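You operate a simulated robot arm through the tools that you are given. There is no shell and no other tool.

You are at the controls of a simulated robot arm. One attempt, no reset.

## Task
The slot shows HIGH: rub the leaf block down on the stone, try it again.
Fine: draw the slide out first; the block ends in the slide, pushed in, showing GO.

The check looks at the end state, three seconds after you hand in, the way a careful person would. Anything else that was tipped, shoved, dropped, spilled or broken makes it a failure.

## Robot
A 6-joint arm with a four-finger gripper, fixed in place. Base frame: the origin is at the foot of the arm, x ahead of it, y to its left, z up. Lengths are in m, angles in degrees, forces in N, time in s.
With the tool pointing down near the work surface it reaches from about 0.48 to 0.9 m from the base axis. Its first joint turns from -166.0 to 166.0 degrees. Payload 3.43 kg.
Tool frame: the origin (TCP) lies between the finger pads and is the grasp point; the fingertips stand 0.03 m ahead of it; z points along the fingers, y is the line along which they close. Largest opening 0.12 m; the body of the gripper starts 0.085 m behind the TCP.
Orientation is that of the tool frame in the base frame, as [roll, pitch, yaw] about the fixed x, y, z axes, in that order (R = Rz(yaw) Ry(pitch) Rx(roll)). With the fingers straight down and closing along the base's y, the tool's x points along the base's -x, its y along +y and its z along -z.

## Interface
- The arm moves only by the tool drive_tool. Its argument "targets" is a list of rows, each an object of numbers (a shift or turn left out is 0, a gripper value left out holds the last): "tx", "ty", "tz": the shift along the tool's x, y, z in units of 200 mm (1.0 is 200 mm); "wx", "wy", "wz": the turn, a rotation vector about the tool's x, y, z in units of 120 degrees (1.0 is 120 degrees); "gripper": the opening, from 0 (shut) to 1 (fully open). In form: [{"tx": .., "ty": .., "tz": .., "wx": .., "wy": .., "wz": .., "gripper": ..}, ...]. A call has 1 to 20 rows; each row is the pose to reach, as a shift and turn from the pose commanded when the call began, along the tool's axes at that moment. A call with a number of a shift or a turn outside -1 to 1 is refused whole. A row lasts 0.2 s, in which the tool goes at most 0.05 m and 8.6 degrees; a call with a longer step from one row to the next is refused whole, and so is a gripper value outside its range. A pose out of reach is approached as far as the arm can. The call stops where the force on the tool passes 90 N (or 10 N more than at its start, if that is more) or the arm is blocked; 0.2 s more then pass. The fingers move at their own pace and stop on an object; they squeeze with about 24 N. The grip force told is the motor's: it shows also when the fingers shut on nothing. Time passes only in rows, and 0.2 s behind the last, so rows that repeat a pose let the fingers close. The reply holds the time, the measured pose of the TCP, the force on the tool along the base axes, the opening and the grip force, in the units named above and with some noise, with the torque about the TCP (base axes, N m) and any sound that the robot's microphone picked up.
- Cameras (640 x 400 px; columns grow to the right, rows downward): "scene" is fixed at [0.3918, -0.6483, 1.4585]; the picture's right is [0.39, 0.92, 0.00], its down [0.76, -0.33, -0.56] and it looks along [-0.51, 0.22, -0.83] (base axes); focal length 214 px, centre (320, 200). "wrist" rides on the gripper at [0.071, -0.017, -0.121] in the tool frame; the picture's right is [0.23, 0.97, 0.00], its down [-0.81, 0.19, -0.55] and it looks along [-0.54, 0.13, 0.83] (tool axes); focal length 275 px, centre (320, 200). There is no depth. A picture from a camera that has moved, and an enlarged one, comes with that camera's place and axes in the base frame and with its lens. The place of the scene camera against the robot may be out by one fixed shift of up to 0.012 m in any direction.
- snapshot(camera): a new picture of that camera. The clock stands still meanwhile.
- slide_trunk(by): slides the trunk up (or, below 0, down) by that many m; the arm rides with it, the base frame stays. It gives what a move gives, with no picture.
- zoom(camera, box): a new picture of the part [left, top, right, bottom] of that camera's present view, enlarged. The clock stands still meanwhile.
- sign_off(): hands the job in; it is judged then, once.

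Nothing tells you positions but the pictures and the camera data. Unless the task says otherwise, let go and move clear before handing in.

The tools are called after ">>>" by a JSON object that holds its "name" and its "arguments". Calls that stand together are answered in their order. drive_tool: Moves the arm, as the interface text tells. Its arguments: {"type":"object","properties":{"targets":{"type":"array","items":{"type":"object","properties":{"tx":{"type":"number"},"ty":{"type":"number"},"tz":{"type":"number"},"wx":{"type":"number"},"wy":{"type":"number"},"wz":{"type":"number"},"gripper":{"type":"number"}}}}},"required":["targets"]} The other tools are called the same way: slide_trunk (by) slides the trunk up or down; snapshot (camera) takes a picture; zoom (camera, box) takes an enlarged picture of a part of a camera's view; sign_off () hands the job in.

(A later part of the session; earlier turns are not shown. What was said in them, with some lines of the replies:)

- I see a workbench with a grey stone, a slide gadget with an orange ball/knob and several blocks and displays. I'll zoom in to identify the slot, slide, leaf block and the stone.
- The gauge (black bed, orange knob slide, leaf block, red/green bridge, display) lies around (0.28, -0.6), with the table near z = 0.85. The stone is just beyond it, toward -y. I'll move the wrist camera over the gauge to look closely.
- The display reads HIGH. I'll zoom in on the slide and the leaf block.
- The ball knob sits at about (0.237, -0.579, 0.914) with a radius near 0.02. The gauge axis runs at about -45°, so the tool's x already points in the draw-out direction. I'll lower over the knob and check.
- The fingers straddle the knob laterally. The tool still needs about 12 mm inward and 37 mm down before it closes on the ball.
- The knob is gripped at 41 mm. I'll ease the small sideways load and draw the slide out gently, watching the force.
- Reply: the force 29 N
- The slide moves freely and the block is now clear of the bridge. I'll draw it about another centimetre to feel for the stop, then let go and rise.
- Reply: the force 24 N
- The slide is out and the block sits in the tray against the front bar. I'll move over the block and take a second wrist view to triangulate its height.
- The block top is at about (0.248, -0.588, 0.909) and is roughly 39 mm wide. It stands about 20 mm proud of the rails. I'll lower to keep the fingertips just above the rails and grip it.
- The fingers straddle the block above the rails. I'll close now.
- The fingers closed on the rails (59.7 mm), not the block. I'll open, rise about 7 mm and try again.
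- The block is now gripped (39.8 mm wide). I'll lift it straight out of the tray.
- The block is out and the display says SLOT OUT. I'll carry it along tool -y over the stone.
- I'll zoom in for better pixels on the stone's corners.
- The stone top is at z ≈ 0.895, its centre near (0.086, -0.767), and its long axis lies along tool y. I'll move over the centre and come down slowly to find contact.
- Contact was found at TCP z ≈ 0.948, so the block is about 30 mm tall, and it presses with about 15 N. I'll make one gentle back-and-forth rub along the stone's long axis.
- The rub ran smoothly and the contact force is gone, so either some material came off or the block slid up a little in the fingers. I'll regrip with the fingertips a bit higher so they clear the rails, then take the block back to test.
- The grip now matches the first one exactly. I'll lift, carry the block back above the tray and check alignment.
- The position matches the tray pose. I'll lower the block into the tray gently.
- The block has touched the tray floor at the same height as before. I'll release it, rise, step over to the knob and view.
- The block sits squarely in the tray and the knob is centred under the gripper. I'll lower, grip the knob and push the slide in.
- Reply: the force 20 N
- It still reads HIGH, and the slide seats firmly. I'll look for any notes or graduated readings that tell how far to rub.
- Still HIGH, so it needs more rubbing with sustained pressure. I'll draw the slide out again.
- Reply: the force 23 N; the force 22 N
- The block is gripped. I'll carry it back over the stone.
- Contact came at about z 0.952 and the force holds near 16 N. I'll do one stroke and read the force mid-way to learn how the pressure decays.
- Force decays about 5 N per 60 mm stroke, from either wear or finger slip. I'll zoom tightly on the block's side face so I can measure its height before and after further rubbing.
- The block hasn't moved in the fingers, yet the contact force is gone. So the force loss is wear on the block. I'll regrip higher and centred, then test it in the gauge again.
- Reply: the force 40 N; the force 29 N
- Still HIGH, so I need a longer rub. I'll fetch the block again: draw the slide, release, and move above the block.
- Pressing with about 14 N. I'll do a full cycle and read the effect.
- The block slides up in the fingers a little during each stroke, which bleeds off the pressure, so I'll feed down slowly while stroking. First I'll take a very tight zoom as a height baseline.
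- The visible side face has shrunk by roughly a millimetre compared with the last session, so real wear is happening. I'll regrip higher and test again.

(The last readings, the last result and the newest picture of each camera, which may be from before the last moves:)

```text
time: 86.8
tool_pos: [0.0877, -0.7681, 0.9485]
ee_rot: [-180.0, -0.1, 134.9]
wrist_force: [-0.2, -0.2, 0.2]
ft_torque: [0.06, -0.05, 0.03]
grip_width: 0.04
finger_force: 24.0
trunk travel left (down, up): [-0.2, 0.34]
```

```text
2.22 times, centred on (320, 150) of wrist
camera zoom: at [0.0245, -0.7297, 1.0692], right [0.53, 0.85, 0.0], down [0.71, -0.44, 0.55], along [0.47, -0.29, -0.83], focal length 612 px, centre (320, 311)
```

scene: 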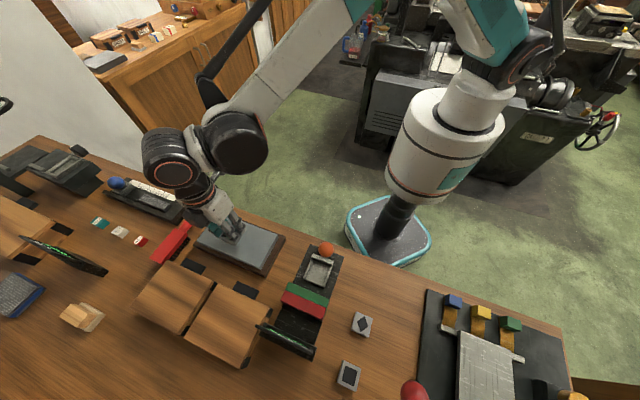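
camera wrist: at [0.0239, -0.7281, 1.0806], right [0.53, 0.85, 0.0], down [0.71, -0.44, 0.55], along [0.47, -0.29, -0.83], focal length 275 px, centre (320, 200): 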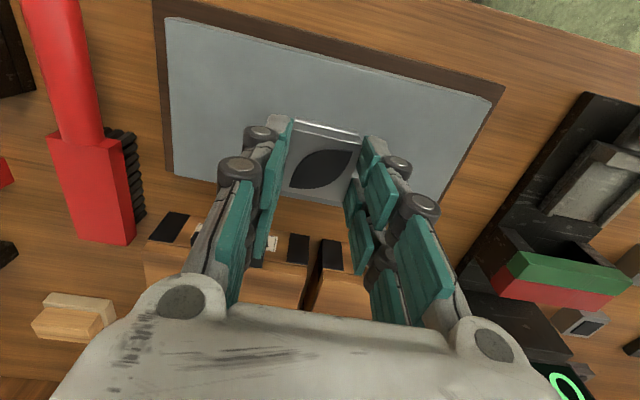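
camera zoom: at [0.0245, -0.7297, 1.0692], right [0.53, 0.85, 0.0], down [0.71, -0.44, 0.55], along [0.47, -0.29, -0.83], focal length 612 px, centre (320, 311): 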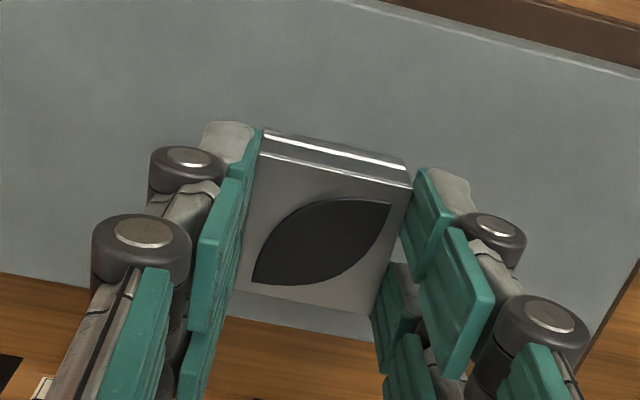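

Compared with before this session the face shrank by about 7 px, roughly 2 mm. I'll go back to the tray and test.

>>> {"name": "drive_tool", "arguments": {"targets": [{"tz": -0.1}, {"tz": -0.3}, {"tz": -0.45}, {"tz": -0.45, "ty": 0.2}, {"tz": -0.45, "ty": 0.4}, {"tz": -0.45, "ty": 0.6}, {"tz": -0.45, "ty": 0.8}, {"tz": -0.45, "ty": 0.97}, {"tz": -0.45, "ty": 0.97}]}}

>>> {"name": "drive_tool", "arguments": {"targets": [{"tx": 0.03, "ty": 0.13}, {"tx": 0.052, "ty": 0.235}, {"tx": 0.052, "ty": 0.235}, {"tx": 0.052, "ty": 0.235, "tz": 0.2}, {"tx": 0.052, "ty": 0.235, "tz": 0.4}, {"tx": 0.052, "ty": 0.235, "tz": 0.5}]}}

>>> {"name": "zoom", "arguments": {"camera": "wrist", "box": [200, 60, 440, 240]}}

```text
time: 88.8
tool_pos: [0.224, -0.6313, 1.037]
ee_rot: [180.0, 0.1, 134.9]
wrist_force: [0.8, 0.3, -2.4]
ft_torque: [-0.02, -0.01, -0.04]
grip_width: 0.0398
finger_force: 23.5
trunk travel left (down, up): [-0.2, 0.34]
```

```text
time: 90.2
tool_pos: [0.2491, -0.5896, 0.9394]
ee_rot: [179.9, 0.0, 134.9]
wrist_force: [-0.3, -0.2, -2.0]
ft_torque: [0.0, 0.04, -0.02]
grip_width: 0.0398
finger_force: 24.0
trunk travel left (down, up): [-0.2, 0.34]
```

```text
2.22 times, centred on (320, 150) of wrist
camera zoom: at [0.1874, -0.5517, 1.0602], right [0.53, 0.85, 0.0], down [0.71, -0.44, 0.55], along [0.47, -0.29, -0.83], focal length 612 px, centre (320, 311)
```

zoom: 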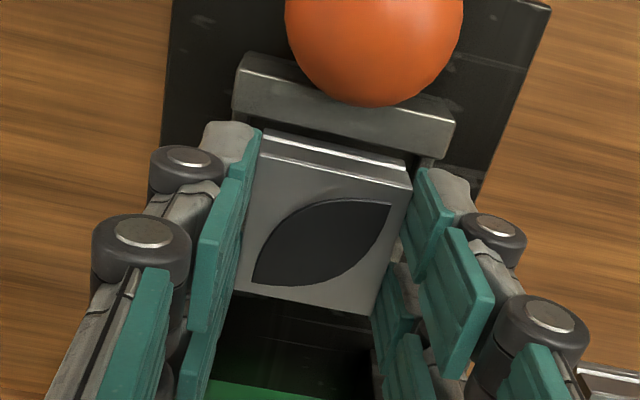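

>>> {"name": "drive_tool", "arguments": {"targets": [{"tx": -0.01}, {"tx": -0.01, "tz": 0.015}, {"tx": -0.01, "tz": 0.03}]}}

>>> {"name": "zoom", "arguments": {"camera": "wrist", "box": [200, 60, 440, 240]}}

```text
time: 91.0
tool_pos: [0.2524, -0.5918, 0.932]
ee_rot: [-180.0, -0.1, 134.9]
wrist_force: [0.1, 0.5, -2.4]
ft_torque: [0.01, 0.0, -0.01]
grip_width: 0.0395
finger_force: 24.0
trunk travel left (down, up): [-0.2, 0.34]
```

```text
2.22 times, centred on (320, 150) of wrist
camera zoom: at [0.1886, -0.5536, 1.0536], right [0.53, 0.85, 0.0], down [0.71, -0.44, 0.55], along [0.47, -0.29, -0.83], focal length 612 px, centre (320, 311)
```

zoom: 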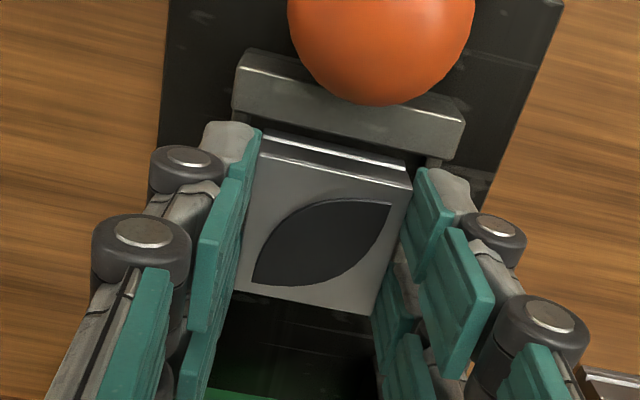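

Clear of the bar. I'll lower in small steps to contact.

>>> {"name": "drive_tool", "arguments": {"targets": [{"tz": 0.005}, {"tz": 0.01}]}}

>>> {"name": "drive_tool", "arguments": {"targets": [{"tz": 0.005}]}}

>>> {"name": "drive_tool", "arguments": {"targets": [{"tz": 0.005}]}}

```text
time: 91.6
tool_pos: [0.2495, -0.5902, 0.9315]
ee_rot: [-180.0, 0.1, 134.8]
wrist_force: [0.3, -0.2, -1.8]
ft_torque: [-0.03, -0.03, -0.01]
grip_width: 0.0398
finger_force: 23.8
trunk travel left (down, up): [-0.2, 0.34]
```

```text
time: 92.0
tool_pos: [0.2512, -0.5914, 0.9291]
ee_rot: [-180.0, 0.1, 134.9]
wrist_force: [0.0, -0.7, -2.2]
ft_torque: [0.0, 0.02, -0.02]
grip_width: 0.0395
finger_force: 23.9
trunk travel left (down, up): [-0.2, 0.34]
```

```text
time: 92.4
tool_pos: [0.2509, -0.5899, 0.9292]
ee_rot: [-180.0, 0.0, 134.8]
wrist_force: [-0.1, 0.1, -2.5]
ft_torque: [-0.02, 0.01, 0.01]
grip_width: 0.0398
finger_force: 23.8
trunk travel left (down, up): [-0.2, 0.34]
```

>>> {"name": "drive_tool", "arguments": {"targets": [{"tz": 0.005}]}}

>>> {"name": "drive_tool", "arguments": {"targets": [{"tz": 0.005}]}}

```text
time: 92.8
tool_pos: [0.252, -0.5894, 0.9276]
ee_rot: [180.0, 0.0, 135.0]
wrist_force: [0.2, 0.6, -1.4]
ft_torque: [0.01, -0.01, -0.02]
grip_width: 0.0397
finger_force: 24.0
trunk travel left (down, up): [-0.2, 0.34]
```

```text
time: 93.2
tool_pos: [0.2518, -0.5915, 0.9274]
ee_rot: [180.0, 0.1, 134.9]
wrist_force: [-0.9, -0.5, -0.5]
ft_torque: [0.03, 0.07, 0.02]
grip_width: 0.0397
finger_force: 23.6
trunk travel left (down, up): [-0.2, 0.34]
```

It has seated. I'll release, rise and go over the knob.

>>> {"name": "drive_tool", "arguments": {"targets": [{"tz": 0.002}, {"tz": 0.0, "gripper": 0.42}, {"tz": 0.0, "gripper": 0.5}, {"tz": -0.1, "gripper": 0.6}, {"tz": -0.25}, {"tz": -0.35}, {"tz": -0.35, "tx": 0.15}, {"tz": -0.35, "tx": 0.3}, {"tz": -0.35, "tx": 0.3}]}}

>>> {"name": "zoom", "arguments": {"camera": "wrist", "box": [200, 60, 440, 240]}}

```text
time: 95.2
tool_pos: [0.2112, -0.5484, 0.9983]
ee_rot: [-180.0, 0.0, 134.9]
wrist_force: [0.2, 0.9, -0.2]
ft_torque: [-0.04, -0.02, -0.01]
grip_width: 0.0718
finger_force: 0.1
trunk travel left (down, up): [-0.2, 0.34]
```

```text
2.22 times, centred on (320, 150) of wrist
camera zoom: at [0.1478, -0.5102, 1.1189], right [0.53, 0.85, 0.0], down [0.71, -0.44, 0.55], along [0.47, -0.29, -0.83], focal length 612 px, centre (320, 311)
```

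zoom: 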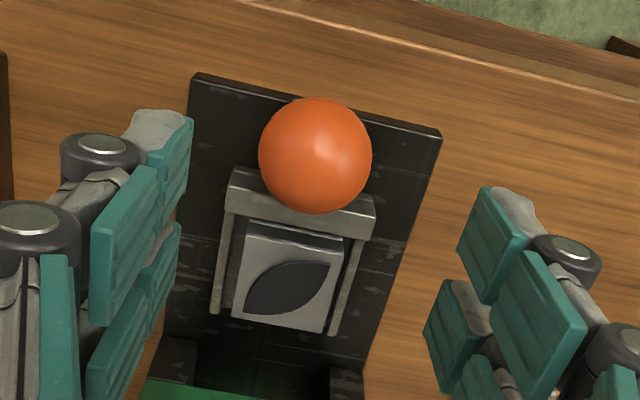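

>>> {"name": "drive_tool", "arguments": {"targets": [{"tx": 0.006, "ty": -0.004, "tz": 0.15}, {"tx": 0.006, "ty": -0.004, "tz": 0.3}, {"tx": 0.006, "ty": -0.004, "tz": 0.347}, {"tx": 0.006, "ty": -0.004, "tz": 0.347, "gripper": 0.4}, {"tx": 0.006, "ty": -0.004, "tz": 0.347, "gripper": 0.25}, {"tx": 0.006, "ty": -0.004, "tz": 0.347, "gripper": 0.25}, {"tx": -0.04, "ty": -0.004, "tz": 0.347}, {"tx": -0.08, "ty": -0.004, "tz": 0.347}, {"tx": -0.12, "ty": -0.004, "tz": 0.347}, {"tx": -0.16, "ty": -0.004, "tz": 0.347}, {"tx": -0.19, "ty": -0.004, "tz": 0.347}, {"tx": -0.2, "ty": -0.004, "tz": 0.347}, {"tx": -0.208, "ty": -0.004, "tz": 0.347}]}}

>>> {"name": "drive_tool", "arguments": {"targets": [{"tx": -0.005}, {"tx": -0.008}]}}

```text
time: 98.0
tool_pos: [0.2401, -0.5798, 0.9269]
ee_rot: [-180.0, -0.1, 134.9]
wrist_force: [5.1, 6.5, -36.4]
ft_torque: [0.3, 0.07, 0.08]
grip_width: 0.0412
finger_force: 44.8
trunk travel left (down, up): [-0.2, 0.34]
```

```text
time: 98.6
tool_pos: [0.2408, -0.58, 0.9261]
ee_rot: [-179.9, -0.1, 134.9]
wrist_force: [6.8, 7.0, -28.3]
ft_torque: [0.74, 0.46, -0.05]
grip_width: 0.0411
finger_force: 44.8
trunk travel left (down, up): [-0.2, 0.34]
```

The slide has gone in further than before. I'll look before pushing more.

>>> {"name": "snapshot", "arguments": {"camera": "wrist"}}

>>> {"name": "zoom", "arguments": {"camera": "scene", "box": [250, 230, 370, 360]}}

```text
taken
camera wrist: at [0.1784, -0.5423, 1.0475], right [0.53, 0.85, 0.0], down [0.71, -0.44, 0.55], along [0.47, -0.29, -0.83], focal length 275 px, centre (320, 200)
```

wrist: 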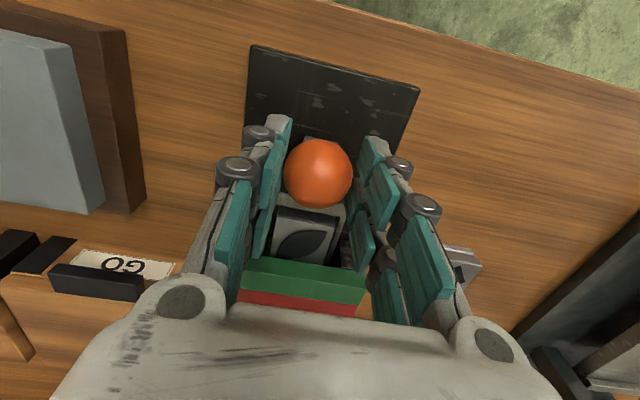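

```text
3.08 times, centred on (310, 295) of scene
camera zoom: at [0.3918, -0.6483, 1.4585], right [0.39, 0.92, 0.0], down [0.76, -0.33, -0.56], along [-0.51, 0.22, -0.83], focal length 660 px, centre (351, -92)
```

zoom: 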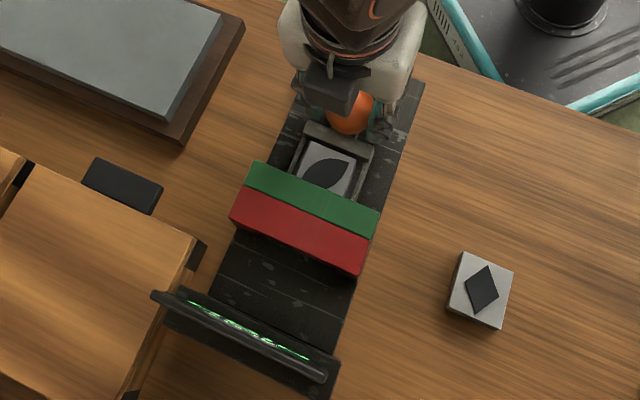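

>>> {"name": "drive_tool", "arguments": {"targets": [{"tx": -0.005, "tz": 0.008}, {"tx": -0.01, "tz": 0.008}]}}

>>> {"name": "drive_tool", "arguments": {"targets": [{"tx": -0.005}, {"tx": -0.01}]}}

```text
time: 99.2
tool_pos: [0.2419, -0.5806, 0.9262]
ee_rot: [-180.0, 0.1, 134.9]
wrist_force: [6.3, 8.2, -3.7]
ft_torque: [1.22, 0.65, 0.06]
grip_width: 0.0411
finger_force: 45.0
trunk travel left (down, up): [-0.2, 0.34]
```

```text
time: 99.8
tool_pos: [0.243, -0.5827, 0.926]
ee_rot: [-179.9, 0.0, 135.0]
wrist_force: [6.5, 7.3, 11.5]
ft_torque: [0.95, 0.44, 0.15]
grip_width: 0.0412
finger_force: 45.2
trunk travel left (down, up): [-0.2, 0.34]
```

>>> {"name": "snapshot", "arguments": {"camera": "wrist"}}

>>> {"name": "zoom", "arguments": {"camera": "scene", "box": [270, 240, 350, 340]}}

```text
taken
camera wrist: at [0.1802, -0.5439, 1.0474], right [0.53, 0.85, 0.0], down [0.71, -0.44, 0.55], along [0.47, -0.29, -0.83], focal length 275 px, centre (320, 200)
```

wrist: 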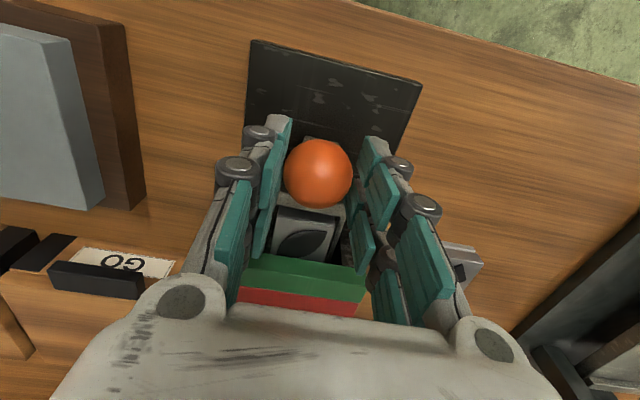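

```text
4.00 times, centred on (310, 290) of scene
camera zoom: at [0.3918, -0.6483, 1.4585], right [0.39, 0.92, 0.0], down [0.76, -0.33, -0.56], along [-0.51, 0.22, -0.83], focal length 858 px, centre (360, -160)
```

zoom: 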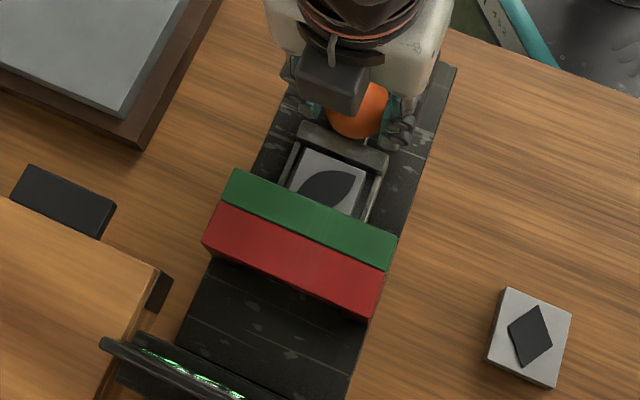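

The block is now entering under the green part, so it has passed the HIGH stop. I'll keep pushing gently until it stops.

>>> {"name": "drive_tool", "arguments": {"targets": [{"tx": -0.008, "tz": -0.003}, {"tx": -0.016, "tz": -0.003}, {"tx": -0.024, "tz": -0.003}]}}

>>> {"name": "drive_tool", "arguments": {"targets": [{"tx": -0.008}, {"tx": -0.016}, {"tx": -0.024}]}}

```text
time: 100.6
tool_pos: [0.2458, -0.5848, 0.9267]
ee_rot: [-179.9, 0.0, 134.8]
wrist_force: [6.6, 7.7, 2.7]
ft_torque: [-0.1, -0.59, 0.18]
grip_width: 0.041
finger_force: 45.3
trunk travel left (down, up): [-0.2, 0.34]
```

```text
time: 101.4
tool_pos: [0.2481, -0.5897, 0.9273]
ee_rot: [-179.9, 0.0, 134.8]
wrist_force: [5.3, 6.2, 3.3]
ft_torque: [-0.02, -0.34, 0.02]
grip_width: 0.0411
finger_force: 44.4
trunk travel left (down, up): [-0.2, 0.34]
```

>>> {"name": "drive_tool", "arguments": {"targets": [{"tx": -0.008}, {"tx": -0.016}]}}

>>> {"name": "zoom", "arguments": {"camera": "wrist", "box": [200, 100, 440, 340]}}

>>> {"name": "zoom", "arguments": {"camera": "scene", "box": [260, 240, 350, 360]}}

```text
time: 102.0
tool_pos: [0.2505, -0.5912, 0.9259]
ee_rot: [180.0, 0.0, 134.9]
wrist_force: [5.1, 6.5, 16.2]
ft_torque: [0.73, 0.36, 0.0]
grip_width: 0.0413
finger_force: 44.9
trunk travel left (down, up): [-0.2, 0.34]
```

```text
1.67 times, centred on (320, 220) of wrist
camera zoom: at [0.1885, -0.5522, 1.0473], right [0.53, 0.85, 0.0], down [0.71, -0.44, 0.55], along [0.47, -0.29, -0.83], focal length 459 px, centre (320, 167)
```

zoom: 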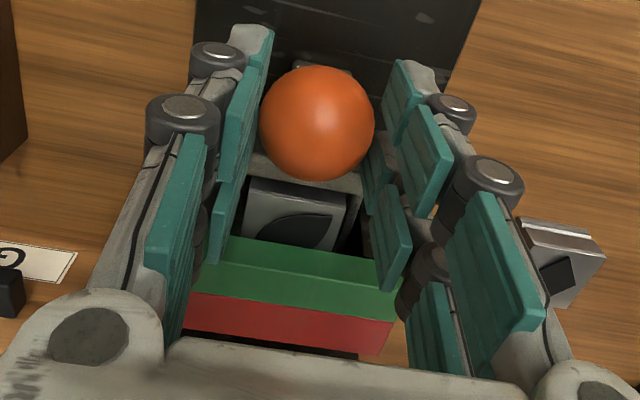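

```text
3.33 times, centred on (305, 300) of scene
camera zoom: at [0.3918, -0.6483, 1.4585], right [0.39, 0.92, 0.0], down [0.76, -0.33, -0.56], along [-0.51, 0.22, -0.83], focal length 715 px, centre (370, -133)
```

zoom: 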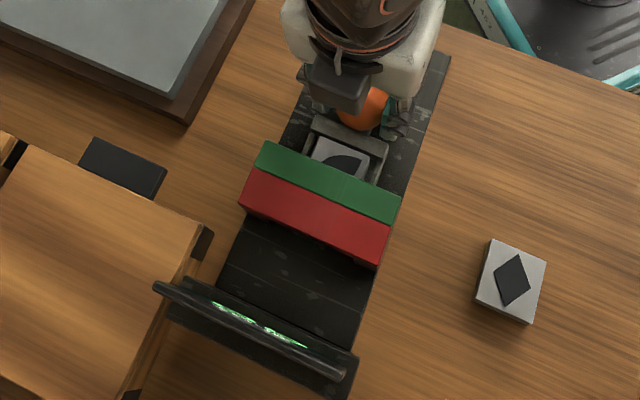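

There is still no resistance along the slide. I'll continue.

>>> {"name": "drive_tool", "arguments": {"targets": [{"tx": -0.008, "tz": -0.004}, {"tx": -0.016, "tz": -0.004}, {"tx": -0.024, "tz": -0.004}]}}

>>> {"name": "drive_tool", "arguments": {"targets": [{"tx": -0.008}, {"tx": -0.016}]}}

```text
time: 102.8
tool_pos: [0.253, -0.5924, 0.9261]
ee_rot: [179.9, -0.1, 134.9]
wrist_force: [-6.9, 25.3, -18.5]
ft_torque: [0.23, -0.17, 0.13]
grip_width: 0.0407
finger_force: 44.6
trunk travel left (down, up): [-0.2, 0.34]
```

```text
time: 103.4
tool_pos: [0.2575, -0.5969, 0.9286]
ee_rot: [-180.0, 0.1, 134.9]
wrist_force: [3.2, 14.6, 4.2]
ft_torque: [0.62, -0.01, 0.01]
grip_width: 0.0406
finger_force: 42.4
trunk travel left (down, up): [-0.2, 0.34]
```

It hit a firm stop about 20 mm past the HIGH position. I'll release and read the display.

>>> {"name": "drive_tool", "arguments": {"targets": [{"tx": 0.015}, {"tx": 0.015, "gripper": 0.6}, {"tx": 0.015, "gripper": 0.6}, {"tx": 0.015, "tz": -0.2}, {"tx": 0.05, "tz": -0.4}, {"tx": 0.1, "tz": -0.6}, {"tx": 0.1, "tz": -0.6}]}}

>>> {"name": "snapshot", "arguments": {"camera": "wrist"}}

>>> {"name": "zoom", "arguments": {"camera": "scene", "box": [250, 230, 370, 360]}}

```text
time: 105.0
tool_pos: [0.2416, -0.5821, 1.0491]
ee_rot: [-180.0, 0.0, 134.9]
wrist_force: [-0.4, 0.0, 0.3]
ft_torque: [0.02, -0.02, -0.04]
grip_width: 0.0721
finger_force: 0.0
trunk travel left (down, up): [-0.2, 0.34]
```

```text
taken
camera wrist: at [0.1797, -0.5446, 1.1696], right [0.53, 0.85, 0.0], down [0.71, -0.44, 0.55], along [0.47, -0.29, -0.83], focal length 275 px, centre (320, 200)
```

wrist: 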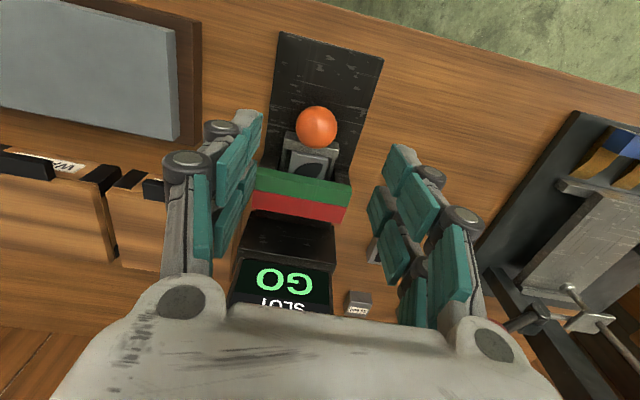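

```text
3.08 times, centred on (310, 295) of scene
camera zoom: at [0.3918, -0.6483, 1.4585], right [0.39, 0.92, 0.0], down [0.76, -0.33, -0.56], along [-0.51, 0.22, -0.83], focal length 660 px, centre (351, -92)
```

zoom: 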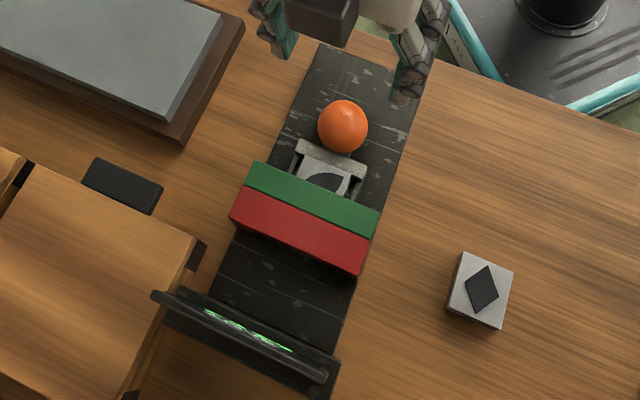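

The display now shows GO and the slide is at its stop. I'll rise a bit more and check the whole scene for disturbances before handing in.

>>> {"name": "drive_tool", "arguments": {"targets": [{"tz": -0.2}, {"tz": -0.4}, {"tz": -0.6, "tx": 0.1}, {"tz": -0.6, "tx": 0.1}]}}

>>> {"name": "snapshot", "arguments": {"camera": "scene"}}

>>> {"name": "snapshot", "arguments": {"camera": "wrist"}}

```text
time: 106.0
tool_pos: [0.2292, -0.5635, 1.1697]
ee_rot: [-180.0, 0.0, 134.9]
wrist_force: [0.2, 0.4, -0.3]
ft_torque: [-0.03, -0.01, 0.0]
grip_width: 0.0721
finger_force: 0.1
trunk travel left (down, up): [-0.2, 0.34]
```

```text
taken
```

scene: 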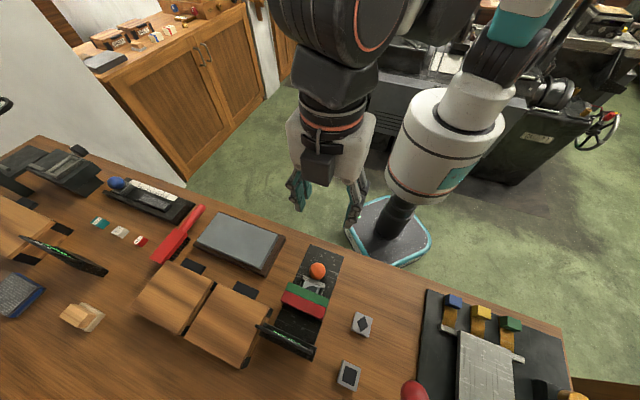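

```text
taken
camera wrist: at [0.1672, -0.5264, 1.2906], right [0.53, 0.85, 0.0], down [0.71, -0.44, 0.55], along [0.47, -0.29, -0.83], focal length 275 px, centre (320, 200)
```

wrist: 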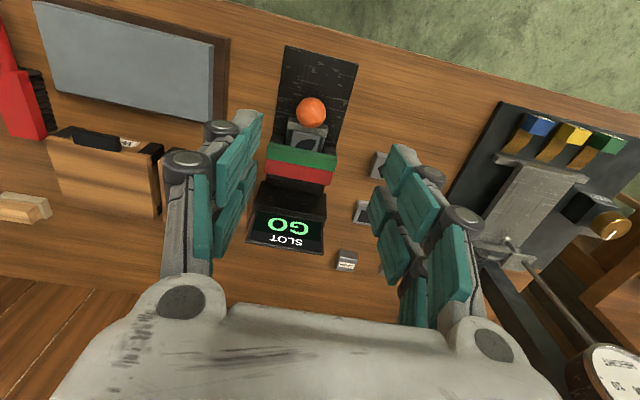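

The display reads SLOT GO, the leaf block is in the slide at its stop, and everything else is where it was. The gripper is open and clear, so I'm handing in.

>>> {"name": "sign_off", "arguments": {}}

```text
The job is handed in.
```

The leaf block is in the slide, the slide is pushed in to its stop, and the slot display showed GO when I handed in.

The first two short rubs on the stone still read HIGH. A third, longer rub took roughly 1–2 mm more off, judged from the wrist camera. After that the slide went in about 20 mm further than before and the display changed to GO.

The gripper is open and clear of the bench. In the last pictures I saw nothing else tipped or moved.
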